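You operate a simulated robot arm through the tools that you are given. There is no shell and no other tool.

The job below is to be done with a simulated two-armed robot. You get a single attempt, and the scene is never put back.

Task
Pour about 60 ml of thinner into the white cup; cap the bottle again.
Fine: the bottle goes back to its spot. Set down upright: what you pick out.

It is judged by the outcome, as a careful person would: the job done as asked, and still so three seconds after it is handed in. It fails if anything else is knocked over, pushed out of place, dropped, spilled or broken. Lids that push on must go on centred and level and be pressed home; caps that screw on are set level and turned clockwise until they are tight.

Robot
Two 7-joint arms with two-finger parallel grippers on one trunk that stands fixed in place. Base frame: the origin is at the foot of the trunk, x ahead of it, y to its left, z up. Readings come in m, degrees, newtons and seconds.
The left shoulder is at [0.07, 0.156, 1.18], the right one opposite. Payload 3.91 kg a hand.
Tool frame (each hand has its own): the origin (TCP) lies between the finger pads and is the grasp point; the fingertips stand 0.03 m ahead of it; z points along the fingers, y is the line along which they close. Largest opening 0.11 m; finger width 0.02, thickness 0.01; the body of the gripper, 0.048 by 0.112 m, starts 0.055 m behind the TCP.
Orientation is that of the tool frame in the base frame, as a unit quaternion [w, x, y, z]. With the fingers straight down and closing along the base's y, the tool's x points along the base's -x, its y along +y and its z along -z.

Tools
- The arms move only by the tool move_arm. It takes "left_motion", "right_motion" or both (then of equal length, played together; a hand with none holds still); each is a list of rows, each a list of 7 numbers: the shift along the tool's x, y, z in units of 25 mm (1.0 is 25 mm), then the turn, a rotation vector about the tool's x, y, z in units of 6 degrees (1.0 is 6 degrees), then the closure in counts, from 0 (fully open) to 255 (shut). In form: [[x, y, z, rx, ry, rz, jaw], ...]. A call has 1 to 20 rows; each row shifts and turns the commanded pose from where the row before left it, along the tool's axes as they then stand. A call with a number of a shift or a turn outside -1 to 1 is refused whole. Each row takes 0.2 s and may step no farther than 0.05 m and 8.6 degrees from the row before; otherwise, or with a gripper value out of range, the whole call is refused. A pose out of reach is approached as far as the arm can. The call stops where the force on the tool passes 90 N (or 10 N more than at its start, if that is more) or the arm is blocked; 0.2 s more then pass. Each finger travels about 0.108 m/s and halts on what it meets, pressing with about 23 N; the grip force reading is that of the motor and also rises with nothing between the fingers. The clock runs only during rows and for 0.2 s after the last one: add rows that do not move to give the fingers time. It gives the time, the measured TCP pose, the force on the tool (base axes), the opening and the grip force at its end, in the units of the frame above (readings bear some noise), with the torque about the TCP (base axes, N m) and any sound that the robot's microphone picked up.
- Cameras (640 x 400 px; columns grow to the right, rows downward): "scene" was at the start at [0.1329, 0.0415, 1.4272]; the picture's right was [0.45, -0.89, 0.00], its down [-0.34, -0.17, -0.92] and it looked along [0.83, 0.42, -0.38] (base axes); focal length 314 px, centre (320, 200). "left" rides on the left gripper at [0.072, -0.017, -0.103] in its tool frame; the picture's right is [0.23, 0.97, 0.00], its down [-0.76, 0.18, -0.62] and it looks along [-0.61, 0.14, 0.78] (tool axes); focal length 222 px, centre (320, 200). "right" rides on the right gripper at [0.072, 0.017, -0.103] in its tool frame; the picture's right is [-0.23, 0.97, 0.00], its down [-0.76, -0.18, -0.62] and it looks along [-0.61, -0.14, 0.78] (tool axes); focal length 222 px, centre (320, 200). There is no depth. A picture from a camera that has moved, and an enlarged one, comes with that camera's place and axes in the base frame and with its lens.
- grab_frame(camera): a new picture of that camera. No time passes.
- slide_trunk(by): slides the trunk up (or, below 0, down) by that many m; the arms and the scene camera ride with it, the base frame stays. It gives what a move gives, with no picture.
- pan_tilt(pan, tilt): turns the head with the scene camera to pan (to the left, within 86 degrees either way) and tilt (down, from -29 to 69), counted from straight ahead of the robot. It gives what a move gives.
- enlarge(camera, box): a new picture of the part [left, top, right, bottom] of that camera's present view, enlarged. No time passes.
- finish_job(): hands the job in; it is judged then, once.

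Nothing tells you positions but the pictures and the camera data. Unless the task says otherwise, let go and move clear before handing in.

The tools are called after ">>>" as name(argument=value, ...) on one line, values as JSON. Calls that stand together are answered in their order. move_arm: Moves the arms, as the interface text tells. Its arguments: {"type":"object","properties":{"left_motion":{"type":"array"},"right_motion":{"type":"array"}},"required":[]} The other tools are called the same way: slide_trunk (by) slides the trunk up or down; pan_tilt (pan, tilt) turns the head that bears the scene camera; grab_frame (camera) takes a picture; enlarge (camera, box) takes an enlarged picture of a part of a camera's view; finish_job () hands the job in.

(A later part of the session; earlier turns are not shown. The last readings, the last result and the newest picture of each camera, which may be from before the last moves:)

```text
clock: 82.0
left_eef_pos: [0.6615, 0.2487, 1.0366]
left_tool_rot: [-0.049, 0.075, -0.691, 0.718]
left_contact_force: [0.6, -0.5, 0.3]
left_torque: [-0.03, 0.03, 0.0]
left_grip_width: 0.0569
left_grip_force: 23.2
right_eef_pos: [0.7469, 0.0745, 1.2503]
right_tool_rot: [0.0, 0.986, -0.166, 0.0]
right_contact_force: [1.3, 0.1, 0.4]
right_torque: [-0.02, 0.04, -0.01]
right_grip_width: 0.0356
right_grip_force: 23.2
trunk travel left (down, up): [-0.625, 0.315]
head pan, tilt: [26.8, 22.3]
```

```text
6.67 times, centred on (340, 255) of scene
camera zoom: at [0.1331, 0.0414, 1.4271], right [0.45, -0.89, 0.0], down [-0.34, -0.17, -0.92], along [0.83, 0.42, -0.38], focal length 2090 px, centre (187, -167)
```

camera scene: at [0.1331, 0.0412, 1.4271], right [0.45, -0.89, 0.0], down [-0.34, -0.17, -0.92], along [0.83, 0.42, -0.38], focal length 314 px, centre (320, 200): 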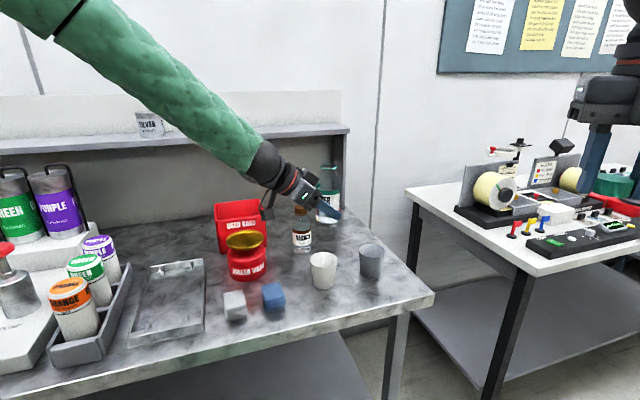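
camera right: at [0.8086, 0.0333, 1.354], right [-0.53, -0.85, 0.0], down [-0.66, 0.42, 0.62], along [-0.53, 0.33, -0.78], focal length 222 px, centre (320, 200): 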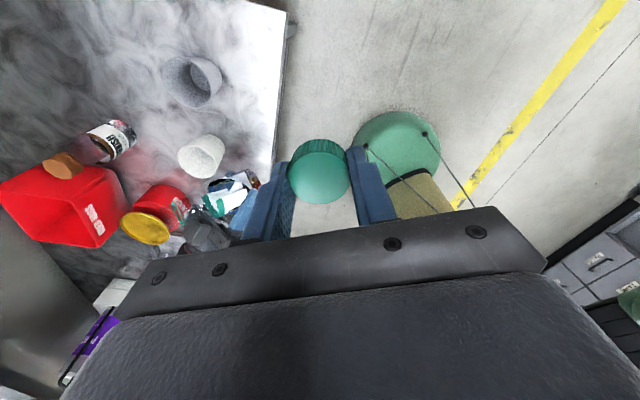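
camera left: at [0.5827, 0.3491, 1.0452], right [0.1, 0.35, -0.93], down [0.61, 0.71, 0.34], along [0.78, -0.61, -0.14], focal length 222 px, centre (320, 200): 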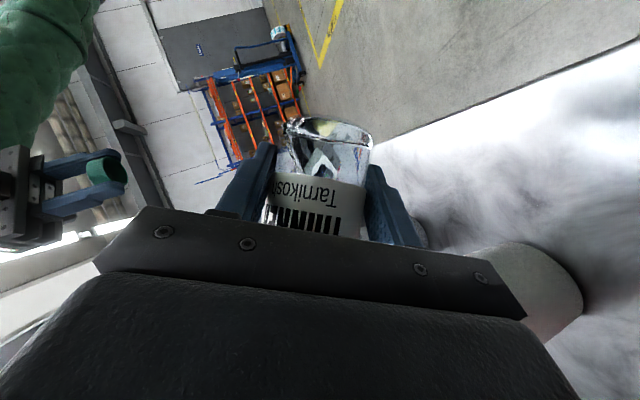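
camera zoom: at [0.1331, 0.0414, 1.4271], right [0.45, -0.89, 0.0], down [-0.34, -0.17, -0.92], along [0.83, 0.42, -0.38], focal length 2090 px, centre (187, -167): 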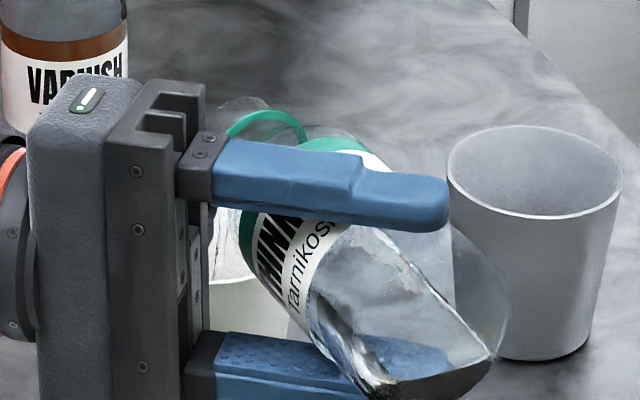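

Let me pause (no time passes) and study the levels in the cup and bottle from all cameras.

>>> enlarge(camera="scene", box=[310, 240, 370, 300])

>>> enlarge(camera="right", box=[200, 142, 225, 167])

>>> grab_frame(camera="left")

>>> enlarge(camera="right", box=[190, 140, 290, 220])

```text
6.67 times, centred on (340, 270) of scene
camera zoom: at [0.1331, 0.0414, 1.4271], right [0.45, -0.89, 0.0], down [-0.34, -0.17, -0.92], along [0.83, 0.42, -0.38], focal length 2090 px, centre (187, -267)
```

zoom: 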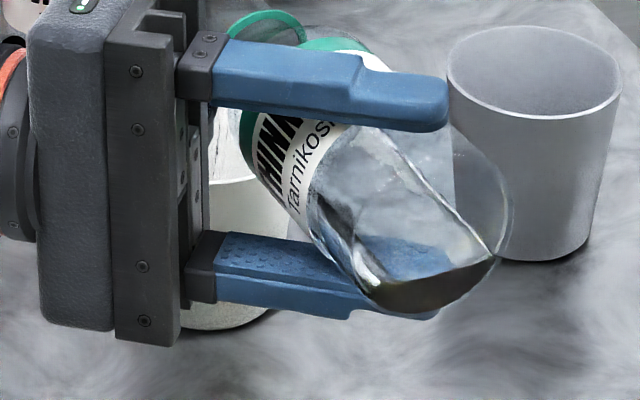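

```text
16.00 times, centred on (212, 154) of right
camera zoom: at [0.8089, 0.0337, 1.3538], right [-0.53, -0.85, 0.0], down [-0.66, 0.42, 0.62], along [-0.53, 0.33, -0.78], focal length 3554 px, centre (2040, 928)
```

zoom: 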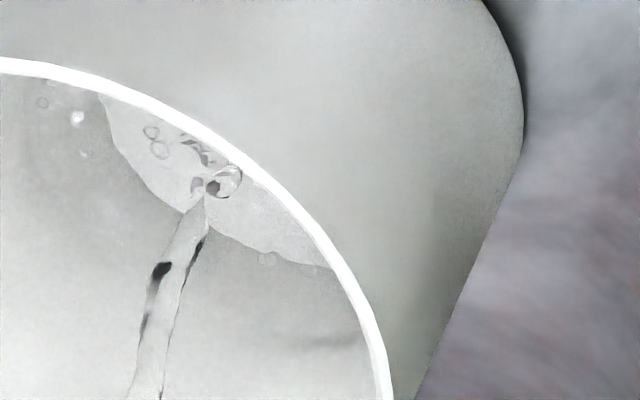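

```text
taken
camera left: at [0.5735, 0.3382, 1.0535], right [-0.26, -0.08, -0.96], down [0.63, 0.74, -0.23], along [0.73, -0.67, -0.14], focal length 222 px, centre (320, 200)
```

left: 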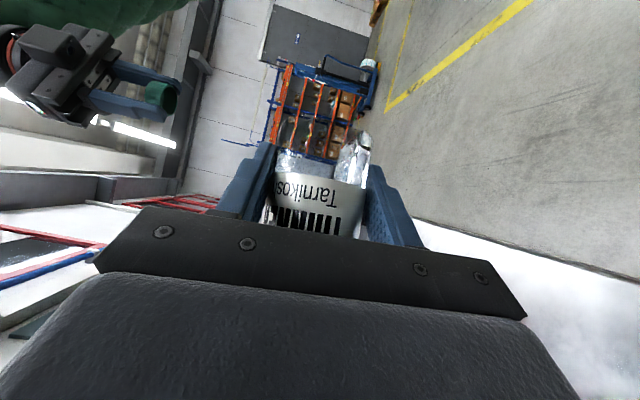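

```text
5.00 times, centred on (240, 180) of right
camera zoom: at [0.8089, 0.0337, 1.3538], right [-0.53, -0.85, 0.0], down [-0.66, 0.42, 0.62], along [-0.53, 0.33, -0.78], focal length 1111 px, centre (720, 300)
```

zoom: 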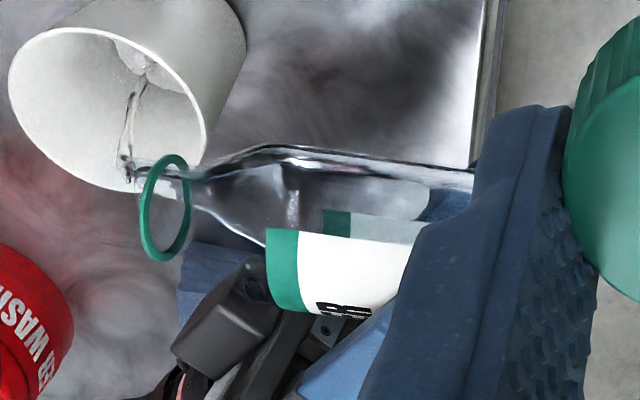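

My best reading is 45–55 ml in the cup, so I'll stop the flow now by tilting back to about 70° with the lip kept over the cup, and then measure at rest.

>>> move_arm(left_motion=[[0.0254, 0.632, 0.0213, -0.836, 0, 0.996, 255], [0.0254, 0.632, 0.0213, -0.836, 0, 0.996, 255], [0.0254, 0.632, 0.0213, -0.836, 0, 0.996, 255], [0, 0, 0, 0, 0, 0, 255], [0, 0, 0, 0, 0, 0, 255]])

>>> enlarge(camera="right", box=[190, 140, 230, 180])

>>> enlarge(camera="right", box=[200, 142, 225, 167])

>>> enlarge(camera="scene", box=[290, 215, 370, 295])

```text
clock: 83.2
left_eef_pos: [0.6632, 0.2491, 0.9894]
left_tool_rot: [0.15, 0.027, 0.782, -0.604]
left_contact_force: [0.6, -0.2, -0.2]
left_torque: [0.0, 0.02, 0.0]
left_grip_width: 0.0568
left_grip_force: 23.4
right_eef_pos: [0.7469, 0.0732, 1.2514]
right_tool_rot: [0.0, 0.986, -0.166, 0.0]
right_contact_force: [-0.7, -0.1, 0.6]
right_torque: [-0.01, 0.01, 0.0]
right_grip_width: 0.0352
right_grip_force: 23.3
trunk travel left (down, up): [-0.625, 0.315]
head pan, tilt: [26.8, 22.3]
```

```text
10.00 times, centred on (210, 160) of right
camera zoom: at [0.809, 0.0337, 1.3537], right [-0.53, -0.85, 0.0], down [-0.66, 0.42, 0.62], along [-0.53, 0.33, -0.78], focal length 2221 px, centre (1420, 600)
```

zoom: 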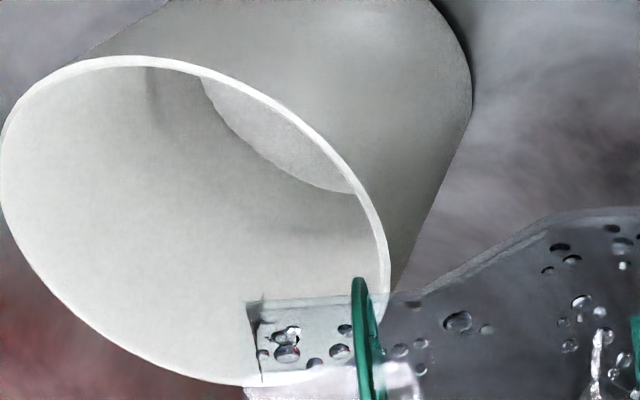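

```text
16.00 times, centred on (212, 154) of right
camera zoom: at [0.809, 0.0337, 1.3537], right [-0.53, -0.85, 0.0], down [-0.66, 0.42, 0.62], along [-0.53, 0.33, -0.78], focal length 3554 px, centre (2040, 928)
```

zoom: 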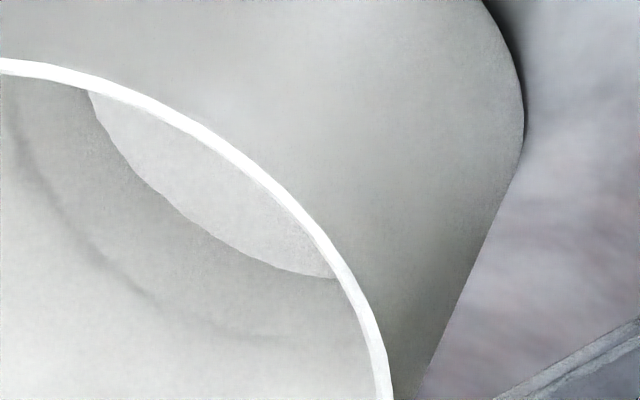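

```text
5.00 times, centred on (330, 255) of scene
camera zoom: at [0.1333, 0.0414, 1.4271], right [0.45, -0.89, 0.0], down [-0.34, -0.17, -0.92], along [0.83, 0.42, -0.38], focal length 1568 px, centre (270, -75)
```

zoom: 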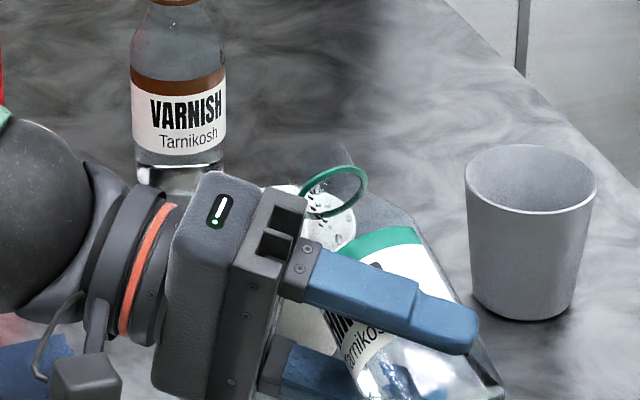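

The liquid is calm now and I can see its contact line, about 22–24 mm deep by my fit (≈55 ml). I'll take sharper zooms to measure it more exactly before deciding on a small top-up.

>>> enlarge(camera="right", box=[188, 142, 220, 162])

>>> enlarge(camera="right", box=[186, 132, 242, 180])

```text
16.00 times, centred on (204, 152) of right
camera zoom: at [0.809, 0.0337, 1.3537], right [-0.53, -0.85, 0.0], down [-0.66, 0.42, 0.62], along [-0.53, 0.33, -0.78], focal length 3554 px, centre (2176, 968)
```

zoom: 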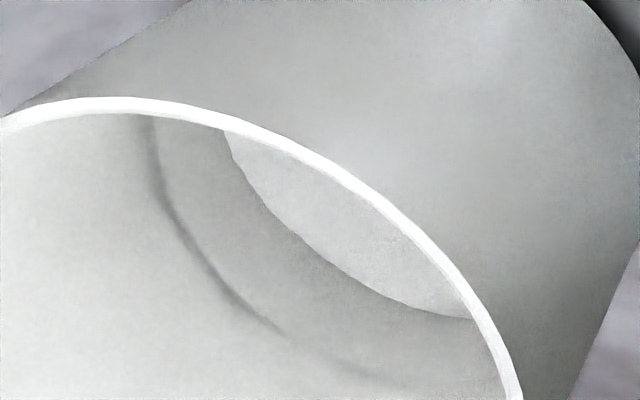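

```text
8.33 times, centred on (214, 156) of right
camera zoom: at [0.809, 0.0337, 1.3537], right [-0.53, -0.85, 0.0], down [-0.66, 0.42, 0.62], along [-0.53, 0.33, -0.78], focal length 1851 px, centre (1203, 567)
```

zoom: 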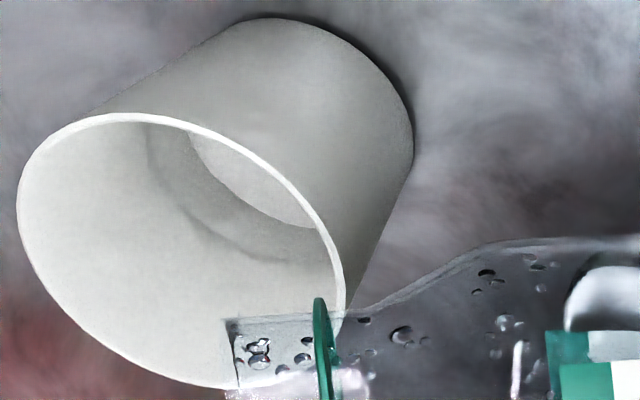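

I estimate about 54 ml in the cup, so a small top-up of around 5–6 ml is due. I'll shift the lip nearer the cup's centre and tilt up gently to find where the flow begins again.

>>> move_arm(left_motion=[[-0.287, 0.139, -0.241, 0, 0, 0, 255], [-0.064, -0.48, -0.054, 0.643, 0, -0.766, 255], [-0.064, -0.48, -0.054, 0.643, 0, -0.766, 255], [-0.064, -0.48, -0.054, 0.643, 0, -0.766, 255]])

>>> enlarge(camera="right", box=[186, 132, 242, 180])

>>> enlarge(camera="scene", box=[310, 240, 370, 300])

```text
clock: 84.2
left_eef_pos: [0.6668, 0.253, 1.0256]
left_tool_rot: [0.072, -0.053, 0.715, -0.694]
left_contact_force: [0.0, -0.3, 0.7]
left_torque: [-0.03, 0.04, 0.01]
left_grip_width: 0.0569
left_grip_force: 23.1
right_eef_pos: [0.7472, 0.0751, 1.2507]
right_tool_rot: [0.0, 0.986, -0.166, 0.001]
right_contact_force: [-0.1, 0.3, -0.4]
right_torque: [-0.01, 0.01, 0.02]
right_grip_width: 0.0355
right_grip_force: 22.8
trunk travel left (down, up): [-0.625, 0.315]
head pan, tilt: [26.8, 22.3]
```

```text
8.33 times, centred on (214, 156) of right
camera zoom: at [0.8089, 0.034, 1.3538], right [-0.53, -0.85, 0.0], down [-0.66, 0.42, 0.62], along [-0.53, 0.33, -0.78], focal length 1851 px, centre (1203, 567)
```

zoom: 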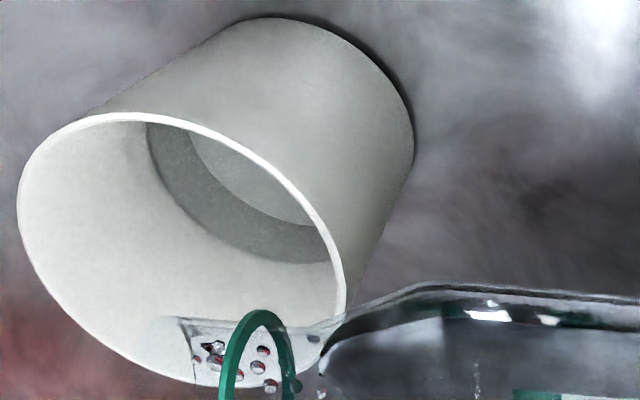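

```text
6.67 times, centred on (340, 270) of scene
camera zoom: at [0.1331, 0.0417, 1.4271], right [0.45, -0.89, 0.0], down [-0.34, -0.17, -0.92], along [0.83, 0.42, -0.38], focal length 2090 px, centre (187, -267)
```

zoom: 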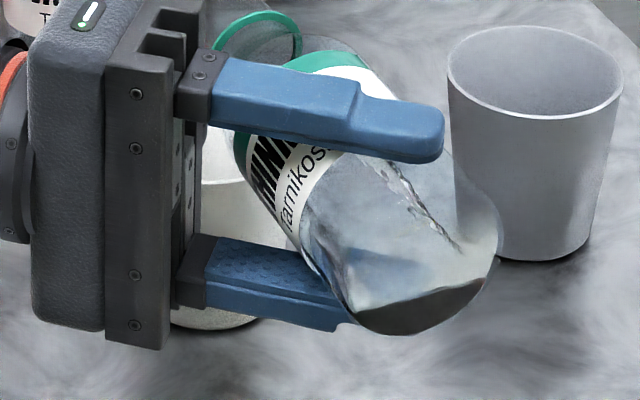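

No flow yet at 88°, and the cup level shows clearly now. I'll continue in small steps.

>>> move_arm(left_motion=[[-0.027, -0.241, -0.023, 0.3215, 0, -0.383, 255], [0, 0, 0, 0, 0, 0, 255]])

>>> enlarge(camera="right", box=[186, 132, 242, 180])

>>> enlarge(camera="scene", box=[310, 240, 370, 300])

```text
clock: 84.8
left_eef_pos: [0.6667, 0.2535, 1.031]
left_tool_rot: [-0.059, 0.064, -0.702, 0.707]
left_contact_force: [0.1, -0.6, 0.5]
left_torque: [0.0, 0.02, 0.03]
left_grip_width: 0.0566
left_grip_force: 23.1
right_eef_pos: [0.7468, 0.0736, 1.2505]
right_tool_rot: [-0.001, 0.986, -0.166, 0.001]
right_contact_force: [0.5, 0.5, 0.6]
right_torque: [0.04, -0.02, -0.02]
right_grip_width: 0.0354
right_grip_force: 23.2
trunk travel left (down, up): [-0.625, 0.315]
head pan, tilt: [26.8, 22.3]
```

```text
8.33 times, centred on (214, 156) of right
camera zoom: at [0.809, 0.0336, 1.3537], right [-0.53, -0.85, 0.0], down [-0.66, 0.42, 0.62], along [-0.53, 0.33, -0.78], focal length 1851 px, centre (1203, 567)
```

zoom: 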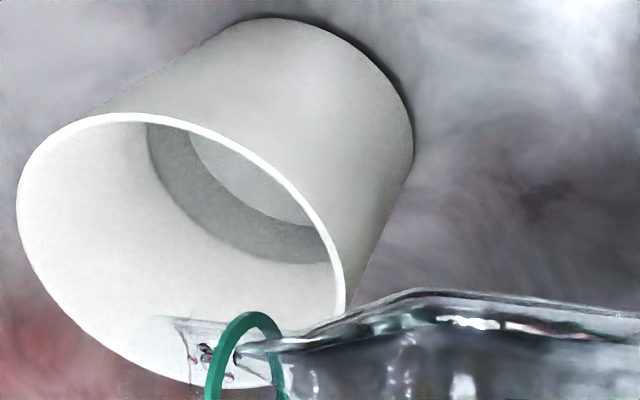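

```text
6.67 times, centred on (340, 270) of scene
camera zoom: at [0.1332, 0.0413, 1.4271], right [0.45, -0.89, 0.0], down [-0.34, -0.17, -0.92], along [0.83, 0.42, -0.38], focal length 2090 px, centre (187, -267)
```

zoom: 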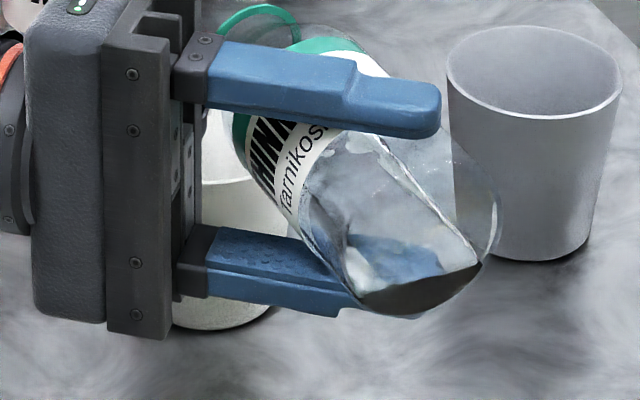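

>>> move_arm(left_motion=[[-0.017, -0.161, -0.0144, 0.2143, 0, -0.2553, 255]])

>>> enlarge(camera="right", box=[186, 132, 242, 180])

```text
clock: 85.2
left_eef_pos: [0.6671, 0.2541, 1.0362]
left_tool_rot: [-0.051, 0.072, -0.693, 0.716]
left_contact_force: [-0.1, 0.0, -0.4]
left_torque: [-0.05, 0.04, -0.03]
left_grip_width: 0.0565
left_grip_force: 23.2
right_eef_pos: [0.7474, 0.0742, 1.2503]
right_tool_rot: [0.0, 0.986, -0.166, -0.001]
right_contact_force: [0.8, 0.4, 0.3]
right_torque: [0.0, -0.02, 0.01]
right_grip_width: 0.0356
right_grip_force: 23.1
trunk travel left (down, up): [-0.625, 0.315]
head pan, tilt: [26.8, 22.3]
```

```text
8.33 times, centred on (214, 156) of right
camera zoom: at [0.8089, 0.0339, 1.3538], right [-0.53, -0.85, 0.0], down [-0.66, 0.42, 0.62], along [-0.53, 0.33, -0.78], focal length 1851 px, centre (1203, 567)
```

zoom: 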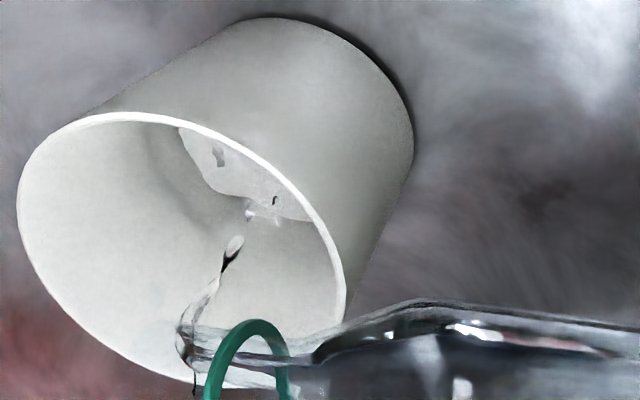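

A thin stream has restarted into the cup. I'll let it run for about 0.4 s more and then tilt back to stop it.

>>> move_arm(left_motion=[[0, 0, 0, 0, 0, 0, 255], [0, 0, 0, 0, 0, 0, 255], [0.0254, 0.632, 0.0213, -0.836, 0, 0.996, 255], [0.0254, 0.632, 0.0213, -0.836, 0, 0.996, 255], [0.0254, 0.632, 0.0213, -0.836, 0, 0.996, 255], [0, 0, 0, 0, 0, 0, 255], [0, 0, 0, 0, 0, 0, 255]])

>>> enlarge(camera="right", box=[188, 142, 220, 162])

>>> enlarge(camera="right", box=[186, 132, 242, 180])

>>> enlarge(camera="scene", box=[290, 215, 370, 295])

```text
clock: 86.8
left_eef_pos: [0.6687, 0.2542, 0.9883]
left_tool_rot: [0.151, 0.029, 0.783, -0.603]
left_contact_force: [-0.8, 0.8, -0.4]
left_torque: [0.03, 0.0, -0.01]
left_grip_width: 0.0566
left_grip_force: 22.9
right_eef_pos: [0.7467, 0.0742, 1.2506]
right_tool_rot: [0.0, 0.986, -0.166, 0.0]
right_contact_force: [-0.3, 0.8, -0.1]
right_torque: [0.0, -0.01, -0.01]
right_grip_width: 0.0356
right_grip_force: 23.3
trunk travel left (down, up): [-0.625, 0.315]
head pan, tilt: [26.8, 22.3]
```

```text
16.00 times, centred on (204, 152) of right
camera zoom: at [0.809, 0.0337, 1.3537], right [-0.53, -0.85, 0.0], down [-0.66, 0.42, 0.62], along [-0.53, 0.33, -0.78], focal length 3554 px, centre (2176, 968)
```

zoom: 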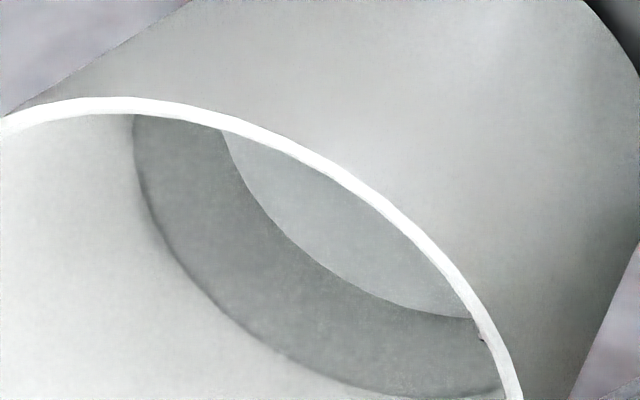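

```text
8.33 times, centred on (214, 156) of right
camera zoom: at [0.809, 0.0337, 1.3537], right [-0.53, -0.85, 0.0], down [-0.66, 0.42, 0.62], along [-0.53, 0.33, -0.78], focal length 1851 px, centre (1203, 567)
```

zoom: 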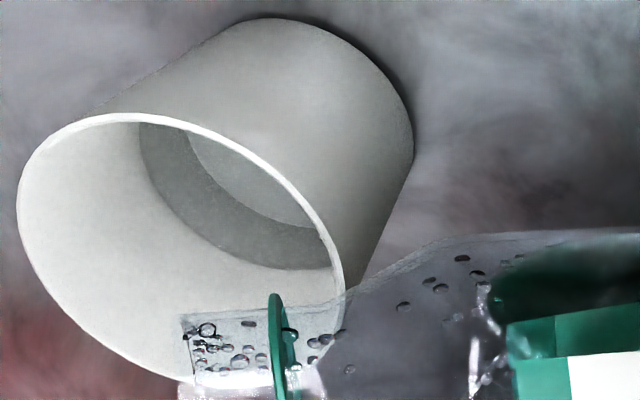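

```text
5.00 times, centred on (330, 255) of scene
camera zoom: at [0.1333, 0.0414, 1.4271], right [0.45, -0.89, 0.0], down [-0.34, -0.17, -0.92], along [0.83, 0.42, -0.38], focal length 1568 px, centre (270, -75)
```

zoom: 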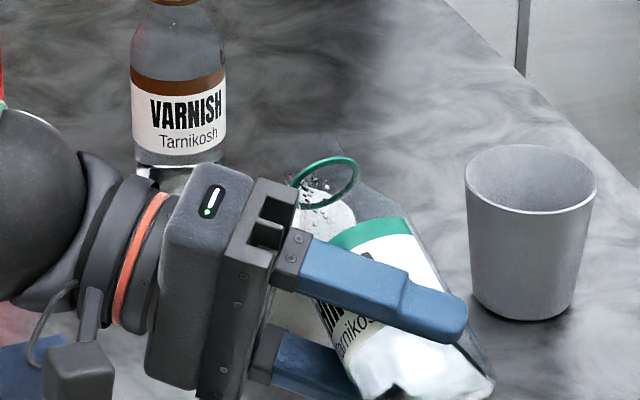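

The level now fits about 26 mm depth, roughly 62 ml, which is what was asked for. I'll bring the bottle back upright while rising away from the cup.

>>> move_arm(left_motion=[[-0.1704, -0.1871, -0.1431, -0.643, 0, 0.766, 255], [-0.2233, -0.1567, -0.1875, -0.643, 0, 0.766, 255], [-0.2734, -0.1192, -0.2295, -0.643, 0, 0.766, 255], [-0.3202, -0.0751, -0.2688, -0.643, 0, 0.766, 255], [-0.3632, -0.0249, -0.3049, -0.643, 0, 0.766, 255], [-0.402, 0.031, -0.3375, -0.643, 0, 0.766, 255], [-0.4361, 0.0917, -0.3661, -0.643, 0, 0.766, 255], [-0.4651, 0.1569, -0.3905, -0.643, 0, 0.766, 255], [-0.4888, 0.2256, -0.4103, -0.643, 0, 0.766, 255], [-0.5068, 0.2972, -0.4255, -0.643, 0, 0.766, 255], [-0.519, 0.3709, -0.4357, -0.643, 0, 0.766, 255], [-0.532, 0.218, -0.446, -0.343, 0, 0.4085, 255], [0, 0, 0, 0, 0, 0, 255]])

>>> grab_frame(camera="scene")

>>> enlarge(camera="scene", box=[270, 150, 390, 300])

>>> enlarge(camera="right", box=[150, 60, 270, 180])

```text
clock: 89.6
left_eef_pos: [0.7357, 0.3325, 1.1151]
left_tool_rot: [0.397, 0.31, 0.852, -0.144]
left_contact_force: [0.4, 0.5, -0.2]
left_torque: [0.0, 0.01, -0.01]
left_grip_width: 0.0568
left_grip_force: 23.1
right_eef_pos: [0.7462, 0.0751, 1.2509]
right_tool_rot: [0.0, 0.986, -0.166, 0.0]
right_contact_force: [-0.6, 0.8, 1.3]
right_torque: [-0.04, 0.03, 0.0]
right_grip_width: 0.0354
right_grip_force: 22.9
trunk travel left (down, up): [-0.625, 0.315]
head pan, tilt: [26.8, 22.3]
```

```text
taken
camera scene: at [0.1336, 0.042, 1.4271], right [0.45, -0.89, 0.0], down [-0.34, -0.17, -0.92], along [0.83, 0.42, -0.38], focal length 314 px, centre (320, 200)
```

scene: 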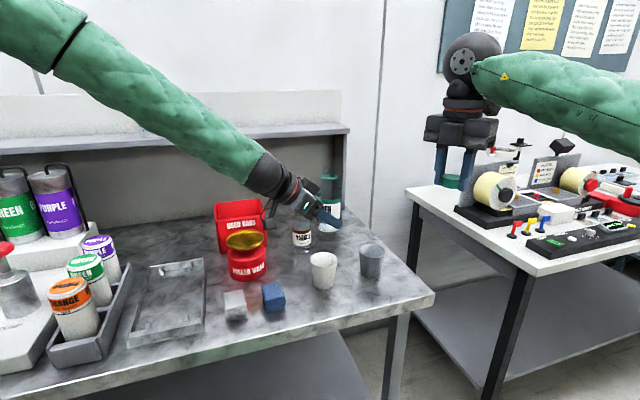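

```text
2.67 times, centred on (330, 225) of scene
camera zoom: at [0.1336, 0.042, 1.4271], right [0.45, -0.89, 0.0], down [-0.34, -0.17, -0.92], along [0.83, 0.42, -0.38], focal length 836 px, centre (293, 133)
```

zoom: 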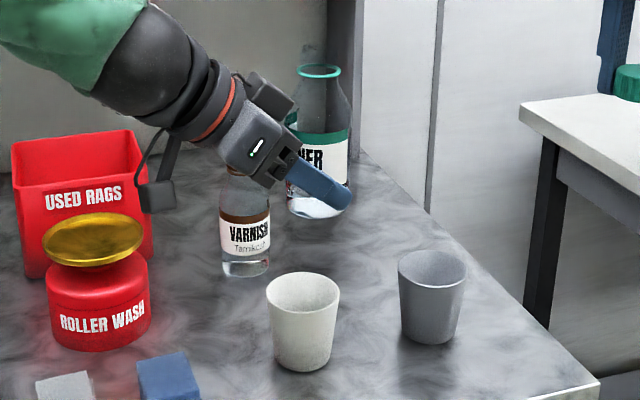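

```text
3.33 times, centred on (210, 120) of right
camera zoom: at [0.8093, 0.0342, 1.3534], right [-0.53, -0.85, 0.0], down [-0.66, 0.42, 0.62], along [-0.53, 0.33, -0.78], focal length 740 px, centre (687, 467)
```

zoom: 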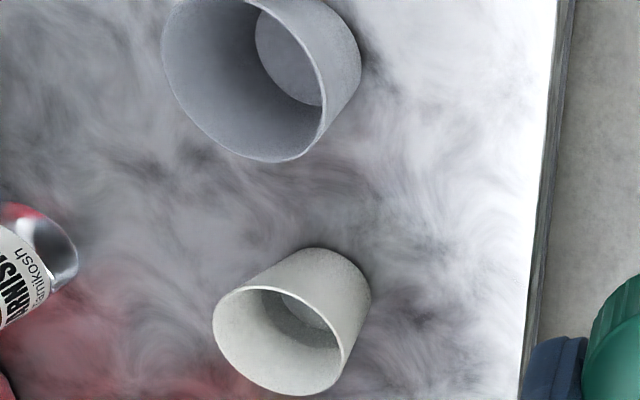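

The white cup holds the pour, nothing is spilled, and the bottle is upright again. I'll move the right hand back clear and turn it back for recapping, while the left brings the bottle to the same working spot as before.

>>> move_arm(left_motion=[[0, 0, 0, 0, 0, 0, 255], [0, 0, 0, 0, 0, 0, 255], [0, 0, 0, 0, 0, 0, 255], [0, 0, 0, 0, 0, 0, 255], [0, 0, 0, 0, 0, 0, 255], [0, 0, 0, 0, 0, 0, 255], [0, 0, 0, 0, 0, 0, 255], [0, 0, 0, 0, 0, 0, 255], [0, 0, 0, 0, 0, 0, 255], [-0.3112, -0.59, 0.2212, 0, 0, 0, 255], [-0.3112, -0.59, 0.2212, 0, 0, 0, 255], [-0.3112, -0.59, 0.2212, 0, 0, 0, 255], [-0.3112, -0.59, 0.2212, 0, 0, 0, 255], [-0.3112, -0.59, 0.2212, 0, 0, 0, 255], [-0.3112, -0.59, 0.2212, 0, 0, 0, 255], [-0.3112, -0.59, 0.2212, 0, 0, 0, 255], [-0.3112, -0.59, 0.2212, 0, 0, 0, 255], [-0.3112, -0.59, 0.2212, 0, 0, 0, 255], [-0.3112, -0.59, 0.2212, 0, 0, 0, 255], [0, 0, 0, 0, 0, 0, 255]], right_motion=[[-0.3355, 0.881, -0.28, 0, 0, 0, 255], [-0.3355, 0.881, -0.28, 0, 0, 0, 255], [-0.3355, 0.881, -0.28, 0, 0, 0, 255], [-0.3355, 0.881, -0.28, 0, 0, 0, 255], [-0.3355, 0.881, -0.28, 0, 0, 0, 255], [-0.3355, 0.881, -0.28, 0, 0, 0, 255], [-0.3355, 0.881, -0.28, 0, 0, 0, 255], [-0.3355, 0.881, -0.28, 0, 0, 0, 255], [-0.3355, 0.881, -0.28, 0, 0, 0, 255], [-0.3355, 0.881, -0.28, 0, 0, 0, 255], [0, 0, 0, 0, 0, -1, 255], [0, 0, 0, 0, 0, -1, 255], [0, 0, 0, 0, 0, -1, 255], [0, 0, 0, 0, 0, -1, 255], [0, 0, 0, 0, 0, -1, 255], [0, 0, 0, 0, 0, -1, 255], [0, 0, 0, 0, 0, -1, 255], [0, 0, 0, 0, 0, -1, 255], [0, 0, 0, 0, 0, -1, 255], [0, 0, 0, 0, 0, -1, 255]])

>>> move_arm(right_motion=[[0, 0, 0, 0, 0, -1, 255], [0, 0, 0, 0, 0, -1, 255], [0, 0, 0, 0, 0, -1, 255], [0, 0, 0, 0, 0, -1, 255], [0, 0, 0, 0, 0, -1, 255], [0, 0, 0, 0, 0, -1, 255], [0, 0, 0, 0, 0, -1, 255], [0, 0, 0, 0, 0, -1, 255], [0, 0, 0, 0, 0, -1, 255], [0, 0, 0, 0, 0, -1, 255], [0, 0, 0, 0, 0, -1, 255], [0, 0, 0, 0, 0, -1, 255], [0, 0, 0, 0, 0, -1, 255], [0, 0, 0, 0, 0, -1, 255], [0, 0, 0, 0, 0, -1, 255], [0, 0, 0, 0, 0, -1, 255], [0, 0, 0, 0, 0, -1, 255], [0, 0, 0, 0, 0, -1, 255], [0, 0, 0, 0, 0, -1, 255], [0, 0, 0, 0, 0, -1, 255]])

>>> move_arm(right_motion=[[0, 0, 0, 0, 0, -1, 255], [0, 0, 0, 0, 0, -1, 255], [0, 0, 0, 0, 0, -1, 255], [0, 0, 0, 0, 0, -1, 255], [0, 0, 0, 0, 0, -1, 255], [0, 0, 0, 0, 0, -1, 255], [0, 0, 0, 0, 0, -1, 255], [0, 0, 0, 0, 0, -1, 255], [0, 0, 0, 0, 0, -1, 255], [0, 0, 0, 0, 0, -1, 255], [0, 0, 0, 0, 0, -1, 255], [0, 0, 0, 0, 0, -1, 255], [0, 0, 0, 0, 0, -1, 255], [0, 0, 0, 0, 0, -1, 255], [0, 0, 0, 0, 0, 0, 255]])

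>>> grab_frame(camera="scene")

>>> grab_frame(camera="right")

```text
clock: 93.8
left_eef_pos: [0.7107, 0.1604, 1.1415]
left_tool_rot: [0.397, 0.31, 0.852, -0.143]
left_contact_force: [-0.1, -0.4, -1.0]
left_torque: [-0.03, 0.03, -0.02]
left_grip_width: 0.0566
left_grip_force: 23.7
right_eef_pos: [0.5984, -0.1064, 1.3206]
right_tool_rot: [0.0, 0.937, 0.35, 0.0]
right_contact_force: [-0.3, 1.0, 0.3]
right_torque: [0.01, -0.01, 0.0]
right_grip_width: 0.0354
right_grip_force: 23.2
trunk travel left (down, up): [-0.625, 0.315]
head pan, tilt: [26.8, 22.3]
```

```text
clock: 98.0
left_eef_pos: [0.7111, 0.1592, 1.1422]
left_tool_rot: [0.398, 0.31, 0.852, -0.144]
left_contact_force: [-0.4, -0.2, -0.7]
left_torque: [0.04, 0.02, 0.0]
left_grip_width: 0.0567
left_grip_force: 22.7
right_eef_pos: [0.5983, -0.1065, 1.3196]
right_tool_rot: [-0.001, 0.165, 0.986, 0.0]
right_contact_force: [0.2, -0.4, 0.0]
right_torque: [0.01, -0.02, 0.04]
right_grip_width: 0.0353
right_grip_force: 23.0
trunk travel left (down, up): [-0.625, 0.315]
head pan, tilt: [26.8, 22.3]
```

```text
clock: 101.2
left_eef_pos: [0.7101, 0.1601, 1.1418]
left_tool_rot: [0.396, 0.311, 0.852, -0.144]
left_contact_force: [0.2, 0.0, -1.1]
left_torque: [0.0, -0.01, 0.02]
left_grip_width: 0.0565
left_grip_force: 22.6
right_eef_pos: [0.5981, -0.1056, 1.3214]
right_tool_rot: [-0.001, -0.537, 0.844, -0.001]
right_contact_force: [0.0, -1.0, -0.2]
right_torque: [-0.02, 0.0, -0.02]
right_grip_width: 0.0353
right_grip_force: 22.7
trunk travel left (down, up): [-0.625, 0.315]
head pan, tilt: [26.8, 22.3]
```

```text
taken
camera scene: at [0.1331, 0.0412, 1.4271], right [0.45, -0.89, 0.0], down [-0.34, -0.17, -0.92], along [0.83, 0.42, -0.38], focal length 314 px, centre (320, 200)
```

scene: 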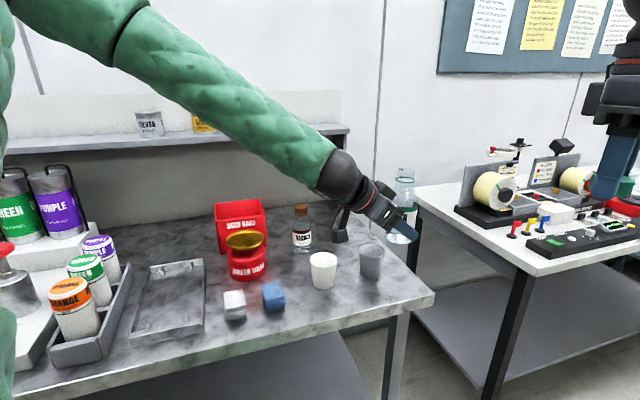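

```text
taken
camera right: at [0.5513, -0.1649, 1.4237], right [-0.79, 0.62, 0.0], down [0.48, 0.61, 0.62], along [0.38, 0.49, -0.78], focal length 222 px, centre (320, 200)
```

right: 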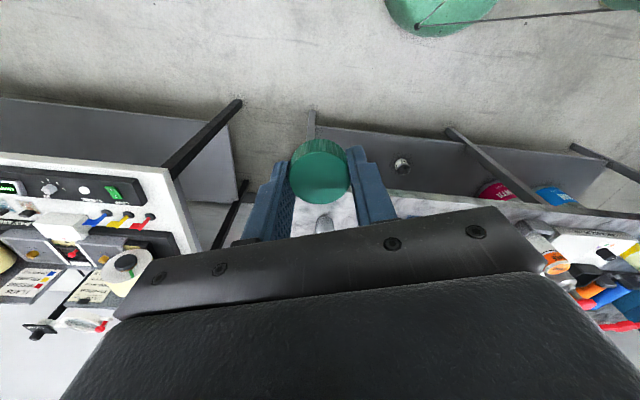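

>>> move_arm(left_motion=[[0.064, 0.035, 0.085, 0, 0, 0, 255], [0, 0, 0, 0, 0, 0, 255]])

>>> enlarge(camera="scene", box=[365, 155, 445, 255])

>>> enlarge(camera="right", box=[270, 120, 370, 220])

```text
clock: 101.8
left_eef_pos: [0.7115, 0.1599, 1.1392]
left_tool_rot: [0.398, 0.31, 0.852, -0.144]
left_contact_force: [0.2, 0.5, -0.5]
left_torque: [0.02, 0.0, 0.0]
left_grip_width: 0.0564
left_grip_force: 23.2
right_eef_pos: [0.5984, -0.1058, 1.3198]
right_tool_rot: [0.0, -0.537, 0.844, 0.0]
right_contact_force: [0.1, 0.7, -0.4]
right_torque: [0.0, -0.04, -0.01]
right_grip_width: 0.0356
right_grip_force: 23.5
trunk travel left (down, up): [-0.625, 0.315]
head pan, tilt: [26.8, 22.3]
```

```text
4.00 times, centred on (405, 205) of scene
camera zoom: at [0.133, 0.041, 1.4272], right [0.45, -0.89, 0.0], down [-0.34, -0.17, -0.92], along [0.83, 0.42, -0.38], focal length 1254 px, centre (-20, 180)
```

zoom: 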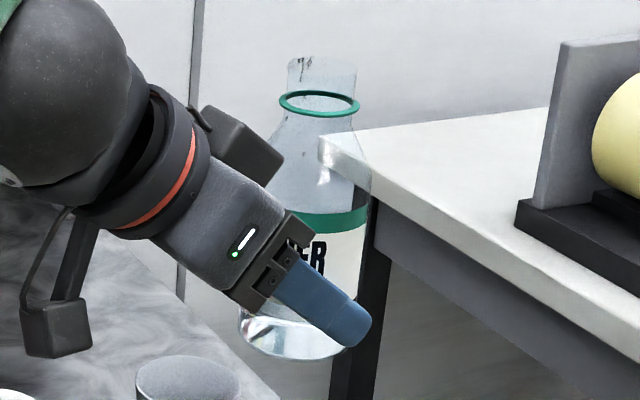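

```text
4.00 times, centred on (320, 170) of right
camera zoom: at [0.5511, -0.1651, 1.4237], right [-0.79, 0.62, 0.0], down [0.48, 0.61, 0.62], along [0.39, 0.49, -0.78], focal length 888 px, centre (320, 320)
```

zoom: 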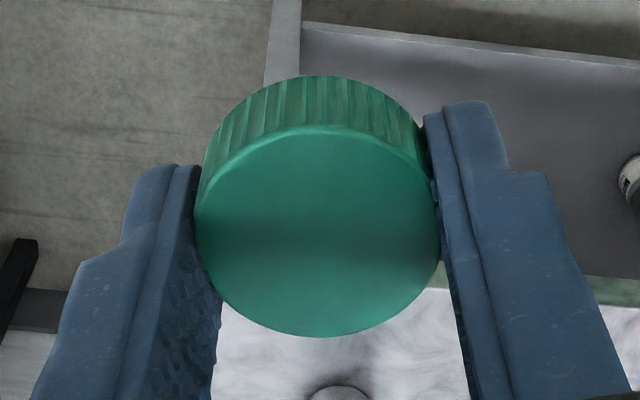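

The bottle's ring is within about half a millimetre of where it was when uncapped. I'll bring the cap back over the neck along the exact reverse path, stopping 5 cm above.

>>> move_arm(right_motion=[[-0.95, 0, 0, 0, 0, 0, 255], [-0.95, 0, 0, 0, 0, 0, 255], [-0.95, 0, 0, 0, 0, 0, 255], [-0.95, 0, 0, 0, 0, 0, 255], [-0.95, 0, 0, 0, 0, 0, 255], [-0.95, 0, 0, 0, 0, 0, 255], [-0.95, 0, 0, 0, 0, 0, 255], [-0.95, 0, 0, 0, 0, 0, 255], [-0.95, 0, 0, 0, 0, 0, 255], [-0.95, 0, 0, 0, 0, 0, 255], [-0.95, 0, 0, 0, 0, 0, 255], [-0.95, 0, 0, 0, 0, 0, 255], [0, 0, 0, 0, 0, 0, 255]])

>>> move_arm(right_motion=[[0, 0, 0, 0, 0, 0, 255]])

>>> enlarge(camera="scene", box=[365, 125, 445, 205])

>>> grab_frame(camera="right")

```text
clock: 104.6
left_eef_pos: [0.712, 0.1602, 1.1401]
left_tool_rot: [0.397, 0.311, 0.851, -0.145]
left_contact_force: [0.2, 0.5, -0.6]
left_torque: [0.05, -0.03, 0.03]
left_grip_width: 0.0568
left_grip_force: 23.3
right_eef_pos: [0.7188, 0.1513, 1.3218]
right_tool_rot: [0.001, -0.537, 0.844, 0.001]
right_contact_force: [0.1, 1.0, 0.5]
right_torque: [0.01, -0.02, 0.0]
right_grip_width: 0.0354
right_grip_force: 23.1
trunk travel left (down, up): [-0.625, 0.315]
head pan, tilt: [26.8, 22.3]
```

```text
clock: 105.0
left_eef_pos: [0.7124, 0.1614, 1.1388]
left_tool_rot: [0.397, 0.31, 0.852, -0.144]
left_contact_force: [-0.8, 0.9, -0.7]
left_torque: [0.01, 0.01, 0.01]
left_grip_width: 0.0565
left_grip_force: 23.5
right_eef_pos: [0.7178, 0.1517, 1.3211]
right_tool_rot: [0.0, -0.535, 0.845, 0.0]
right_contact_force: [0.4, -0.8, 0.6]
right_torque: [0.02, -0.01, 0.02]
right_grip_width: 0.0354
right_grip_force: 22.5
trunk travel left (down, up): [-0.625, 0.315]
head pan, tilt: [26.8, 22.3]
```

```text
5.00 times, centred on (405, 165) of scene
camera zoom: at [0.1332, 0.0414, 1.4271], right [0.45, -0.89, 0.0], down [-0.34, -0.17, -0.92], along [0.83, 0.42, -0.38], focal length 1568 px, centre (-105, 375)
```

zoom: 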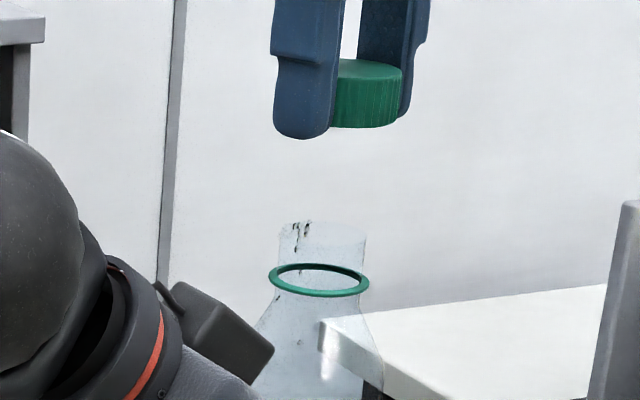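

```text
taken
camera right: at [0.6721, 0.0933, 1.4237], right [-0.79, 0.62, 0.0], down [0.48, 0.61, 0.62], along [0.39, 0.49, -0.78], focal length 222 px, centre (320, 200)
```

right: 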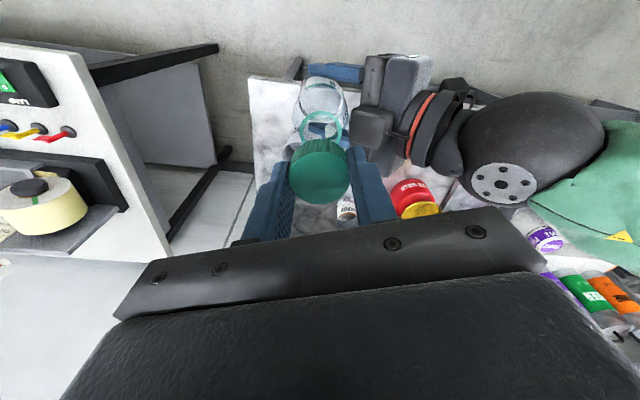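

>>> enlarge(camera="scene", box=[375, 140, 435, 200])

>>> enlarge(camera="right", box=[270, 60, 390, 210])

```text
6.67 times, centred on (405, 170) of scene
camera zoom: at [0.1332, 0.0414, 1.4271], right [0.45, -0.89, 0.0], down [-0.34, -0.17, -0.92], along [0.83, 0.42, -0.38], focal length 2090 px, centre (-247, 400)
```

zoom: 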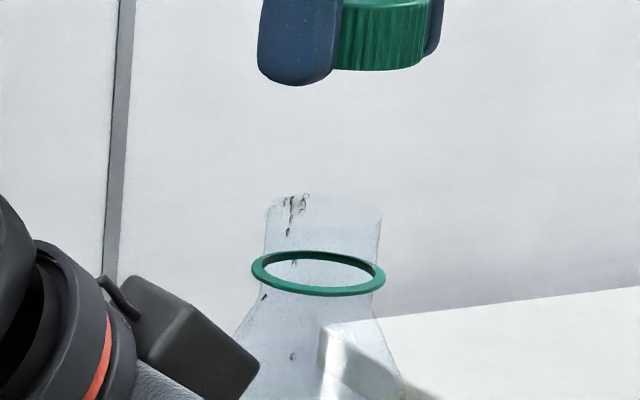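

```text
2.67 times, centred on (330, 135) of right
camera zoom: at [0.6721, 0.0933, 1.4237], right [-0.79, 0.62, 0.0], down [0.48, 0.61, 0.62], along [0.39, 0.49, -0.78], focal length 592 px, centre (293, 373)
```

zoom: 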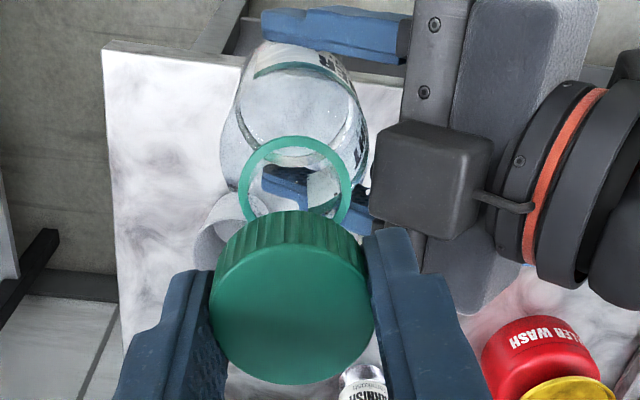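

The bottle is about 2 mm too far in +y relative to the cap. I'll correct the left hand by that much and re-check.

>>> move_arm(left_motion=[[-0.029, -0.066, 0.035, 0, 0, 0, 255], [0, 0, 0, 0, 0, 0, 255]])

>>> enlarge(camera="scene", box=[375, 140, 435, 200])

>>> enlarge(camera="right", box=[280, 80, 380, 210])

```text
clock: 105.6
left_eef_pos: [0.7091, 0.158, 1.1401]
left_tool_rot: [0.398, 0.31, 0.852, -0.144]
left_contact_force: [0.0, -0.2, -0.9]
left_torque: [0.03, 0.04, 0.01]
left_grip_width: 0.0566
left_grip_force: 23.1
right_eef_pos: [0.7197, 0.1524, 1.321]
right_tool_rot: [0.0, -0.537, 0.844, 0.0]
right_contact_force: [-0.9, 0.0, -0.8]
right_torque: [-0.02, 0.03, -0.01]
right_grip_width: 0.0355
right_grip_force: 22.5
trunk travel left (down, up): [-0.625, 0.315]
head pan, tilt: [26.8, 22.3]
```

```text
6.67 times, centred on (405, 170) of scene
camera zoom: at [0.1332, 0.0413, 1.4271], right [0.45, -0.89, 0.0], down [-0.34, -0.17, -0.92], along [0.83, 0.42, -0.38], focal length 2090 px, centre (-247, 400)
```

zoom: 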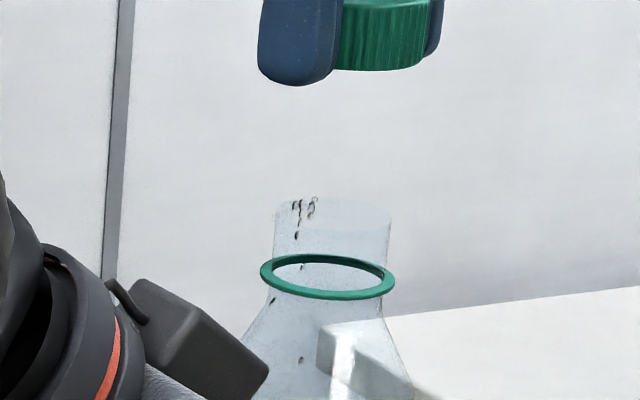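

```text
3.08 times, centred on (330, 145) of right
camera zoom: at [0.6721, 0.093, 1.4237], right [-0.79, 0.62, 0.0], down [0.48, 0.61, 0.62], along [0.39, 0.49, -0.78], focal length 684 px, centre (289, 369)
```

zoom: 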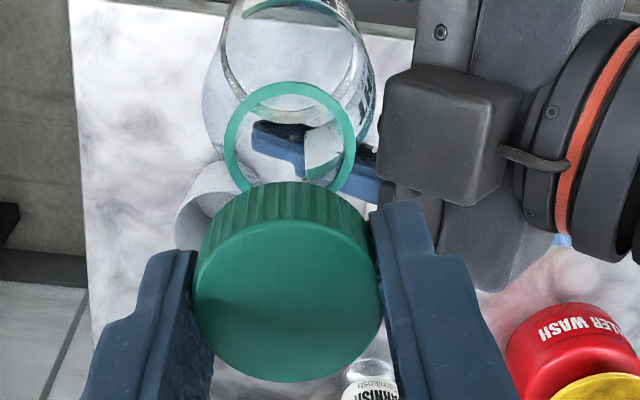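

>>> move_arm(left_motion=[[0.007, 0.04, -0.008, 0, 0, 0, 255], [0, 0, 0, 0, 0, 0, 255]])

>>> enlarge(camera="scene", box=[375, 140, 435, 200])

>>> enlarge(camera="right", box=[280, 80, 380, 210])

```text
clock: 106.2
left_eef_pos: [0.7102, 0.1592, 1.1399]
left_tool_rot: [0.398, 0.309, 0.852, -0.143]
left_contact_force: [-1.4, -0.4, -1.2]
left_torque: [0.0, 0.01, -0.01]
left_grip_width: 0.0564
left_grip_force: 23.1
right_eef_pos: [0.7176, 0.1518, 1.3213]
right_tool_rot: [-0.001, -0.537, 0.844, 0.0]
right_contact_force: [0.5, -0.2, 0.3]
right_torque: [0.02, 0.01, -0.03]
right_grip_width: 0.0356
right_grip_force: 23.1
trunk travel left (down, up): [-0.625, 0.315]
head pan, tilt: [26.8, 22.3]
```

```text
6.67 times, centred on (405, 170) of scene
camera zoom: at [0.1332, 0.0413, 1.4271], right [0.45, -0.89, 0.0], down [-0.34, -0.17, -0.92], along [0.83, 0.42, -0.38], focal length 2090 px, centre (-247, 400)
```

zoom: 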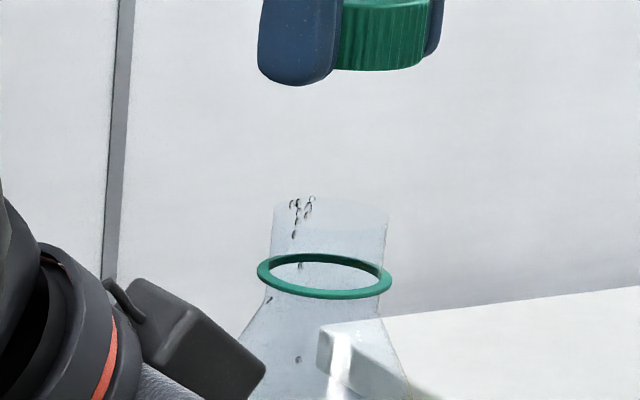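

```text
3.08 times, centred on (330, 145) of right
camera zoom: at [0.6721, 0.0931, 1.4237], right [-0.79, 0.62, 0.0], down [0.48, 0.61, 0.62], along [0.39, 0.49, -0.78], focal length 684 px, centre (289, 369)
```

zoom: 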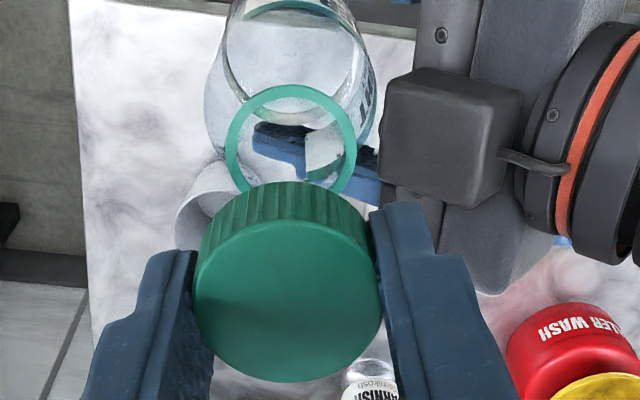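

The cap and neck are now aligned to about 1 mm. I'll lower the cap until it is just above the neck, and check.

>>> move_arm(left_motion=[[-0.016, 0.032, 0.02, 0, 0, 0, 255], [0, 0, 0, 0, 0, 0, 255], [0, 0, 0, 0, 0, 0, 255], [0, 0, 0, 0, 0, 0, 255], [0, 0, 0, 0, 0, 0, 255]], right_motion=[[0, 0, 0.5, 0, 0, 0, 255], [0, 0, 0.5, 0, 0, 0, 255], [0, 0, 0.3, 0, 0, 0, 255], [0, 0, 0.2, 0, 0, 0, 255], [0, 0, 0, 0, 0, 0, 255]])

>>> enlarge(camera="scene", box=[375, 140, 435, 200])

>>> enlarge(camera="right", box=[280, 80, 380, 210])

```text
clock: 107.4
left_eef_pos: [0.7111, 0.16, 1.1392]
left_tool_rot: [0.398, 0.309, 0.851, -0.144]
left_contact_force: [0.5, -0.4, -1.2]
left_torque: [-0.01, 0.04, 0.03]
left_grip_width: 0.0567
left_grip_force: 23.0
right_eef_pos: [0.717, 0.1525, 1.2836]
right_tool_rot: [0.0, -0.537, 0.844, 0.0]
right_contact_force: [0.6, 0.6, 0.6]
right_torque: [-0.01, 0.0, -0.02]
right_grip_width: 0.0355
right_grip_force: 22.9
trunk travel left (down, up): [-0.625, 0.315]
head pan, tilt: [26.8, 22.3]
```

```text
6.67 times, centred on (405, 170) of scene
camera zoom: at [0.133, 0.0415, 1.4272], right [0.45, -0.89, 0.0], down [-0.34, -0.17, -0.92], along [0.83, 0.42, -0.38], focal length 2090 px, centre (-247, 400)
```

zoom: 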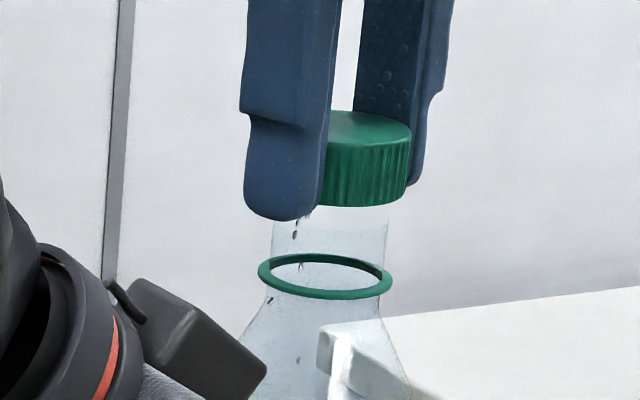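

```text
3.08 times, centred on (330, 145) of right
camera zoom: at [0.6719, 0.0935, 1.3857], right [-0.79, 0.62, 0.0], down [0.48, 0.61, 0.62], along [0.39, 0.49, -0.78], focal length 684 px, centre (289, 369)
```

zoom: 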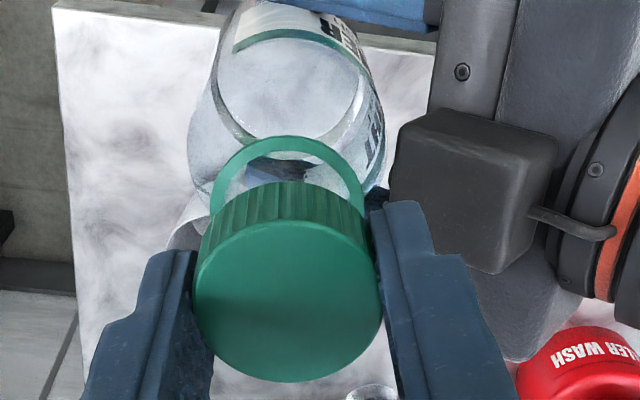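

Alignment matches the moment of removal. I'll lower slowly over the neck while checking the force.

>>> move_arm(right_motion=[[0, 0, 0.1, 0, 0, 0, 255], [0, 0, 0.1, 0, 0, 0, 255], [0, 0, 0.1, 0, 0, 0, 255], [0, 0, 0.1, 0, 0, 0, 255], [0, 0, 0, 0, 0, 0, 255]])

>>> enlarge(camera="scene", box=[375, 140, 435, 200])

```text
clock: 108.6
left_eef_pos: [0.711, 0.1605, 1.1402]
left_tool_rot: [0.398, 0.31, 0.852, -0.144]
left_contact_force: [-1.7, -1.0, 0.3]
left_torque: [0.08, -0.12, 0.04]
left_grip_width: 0.0565
left_grip_force: 23.0
right_eef_pos: [0.719, 0.153, 1.2716]
right_tool_rot: [-0.001, -0.537, 0.844, -0.001]
right_contact_force: [1.4, 0.2, -1.3]
right_torque: [0.02, 0.0, 0.01]
right_grip_width: 0.0357
right_grip_force: 22.9
trunk travel left (down, up): [-0.625, 0.315]
head pan, tilt: [26.8, 22.3]
```

```text
6.67 times, centred on (405, 170) of scene
camera zoom: at [0.1332, 0.0414, 1.4271], right [0.45, -0.89, 0.0], down [-0.34, -0.17, -0.92], along [0.83, 0.42, -0.38], focal length 2090 px, centre (-247, 400)
```

zoom: 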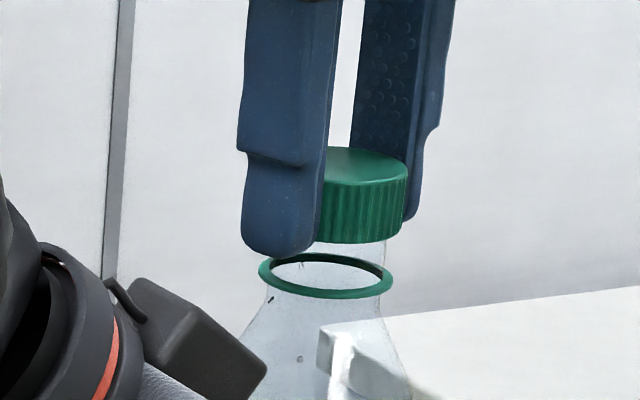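

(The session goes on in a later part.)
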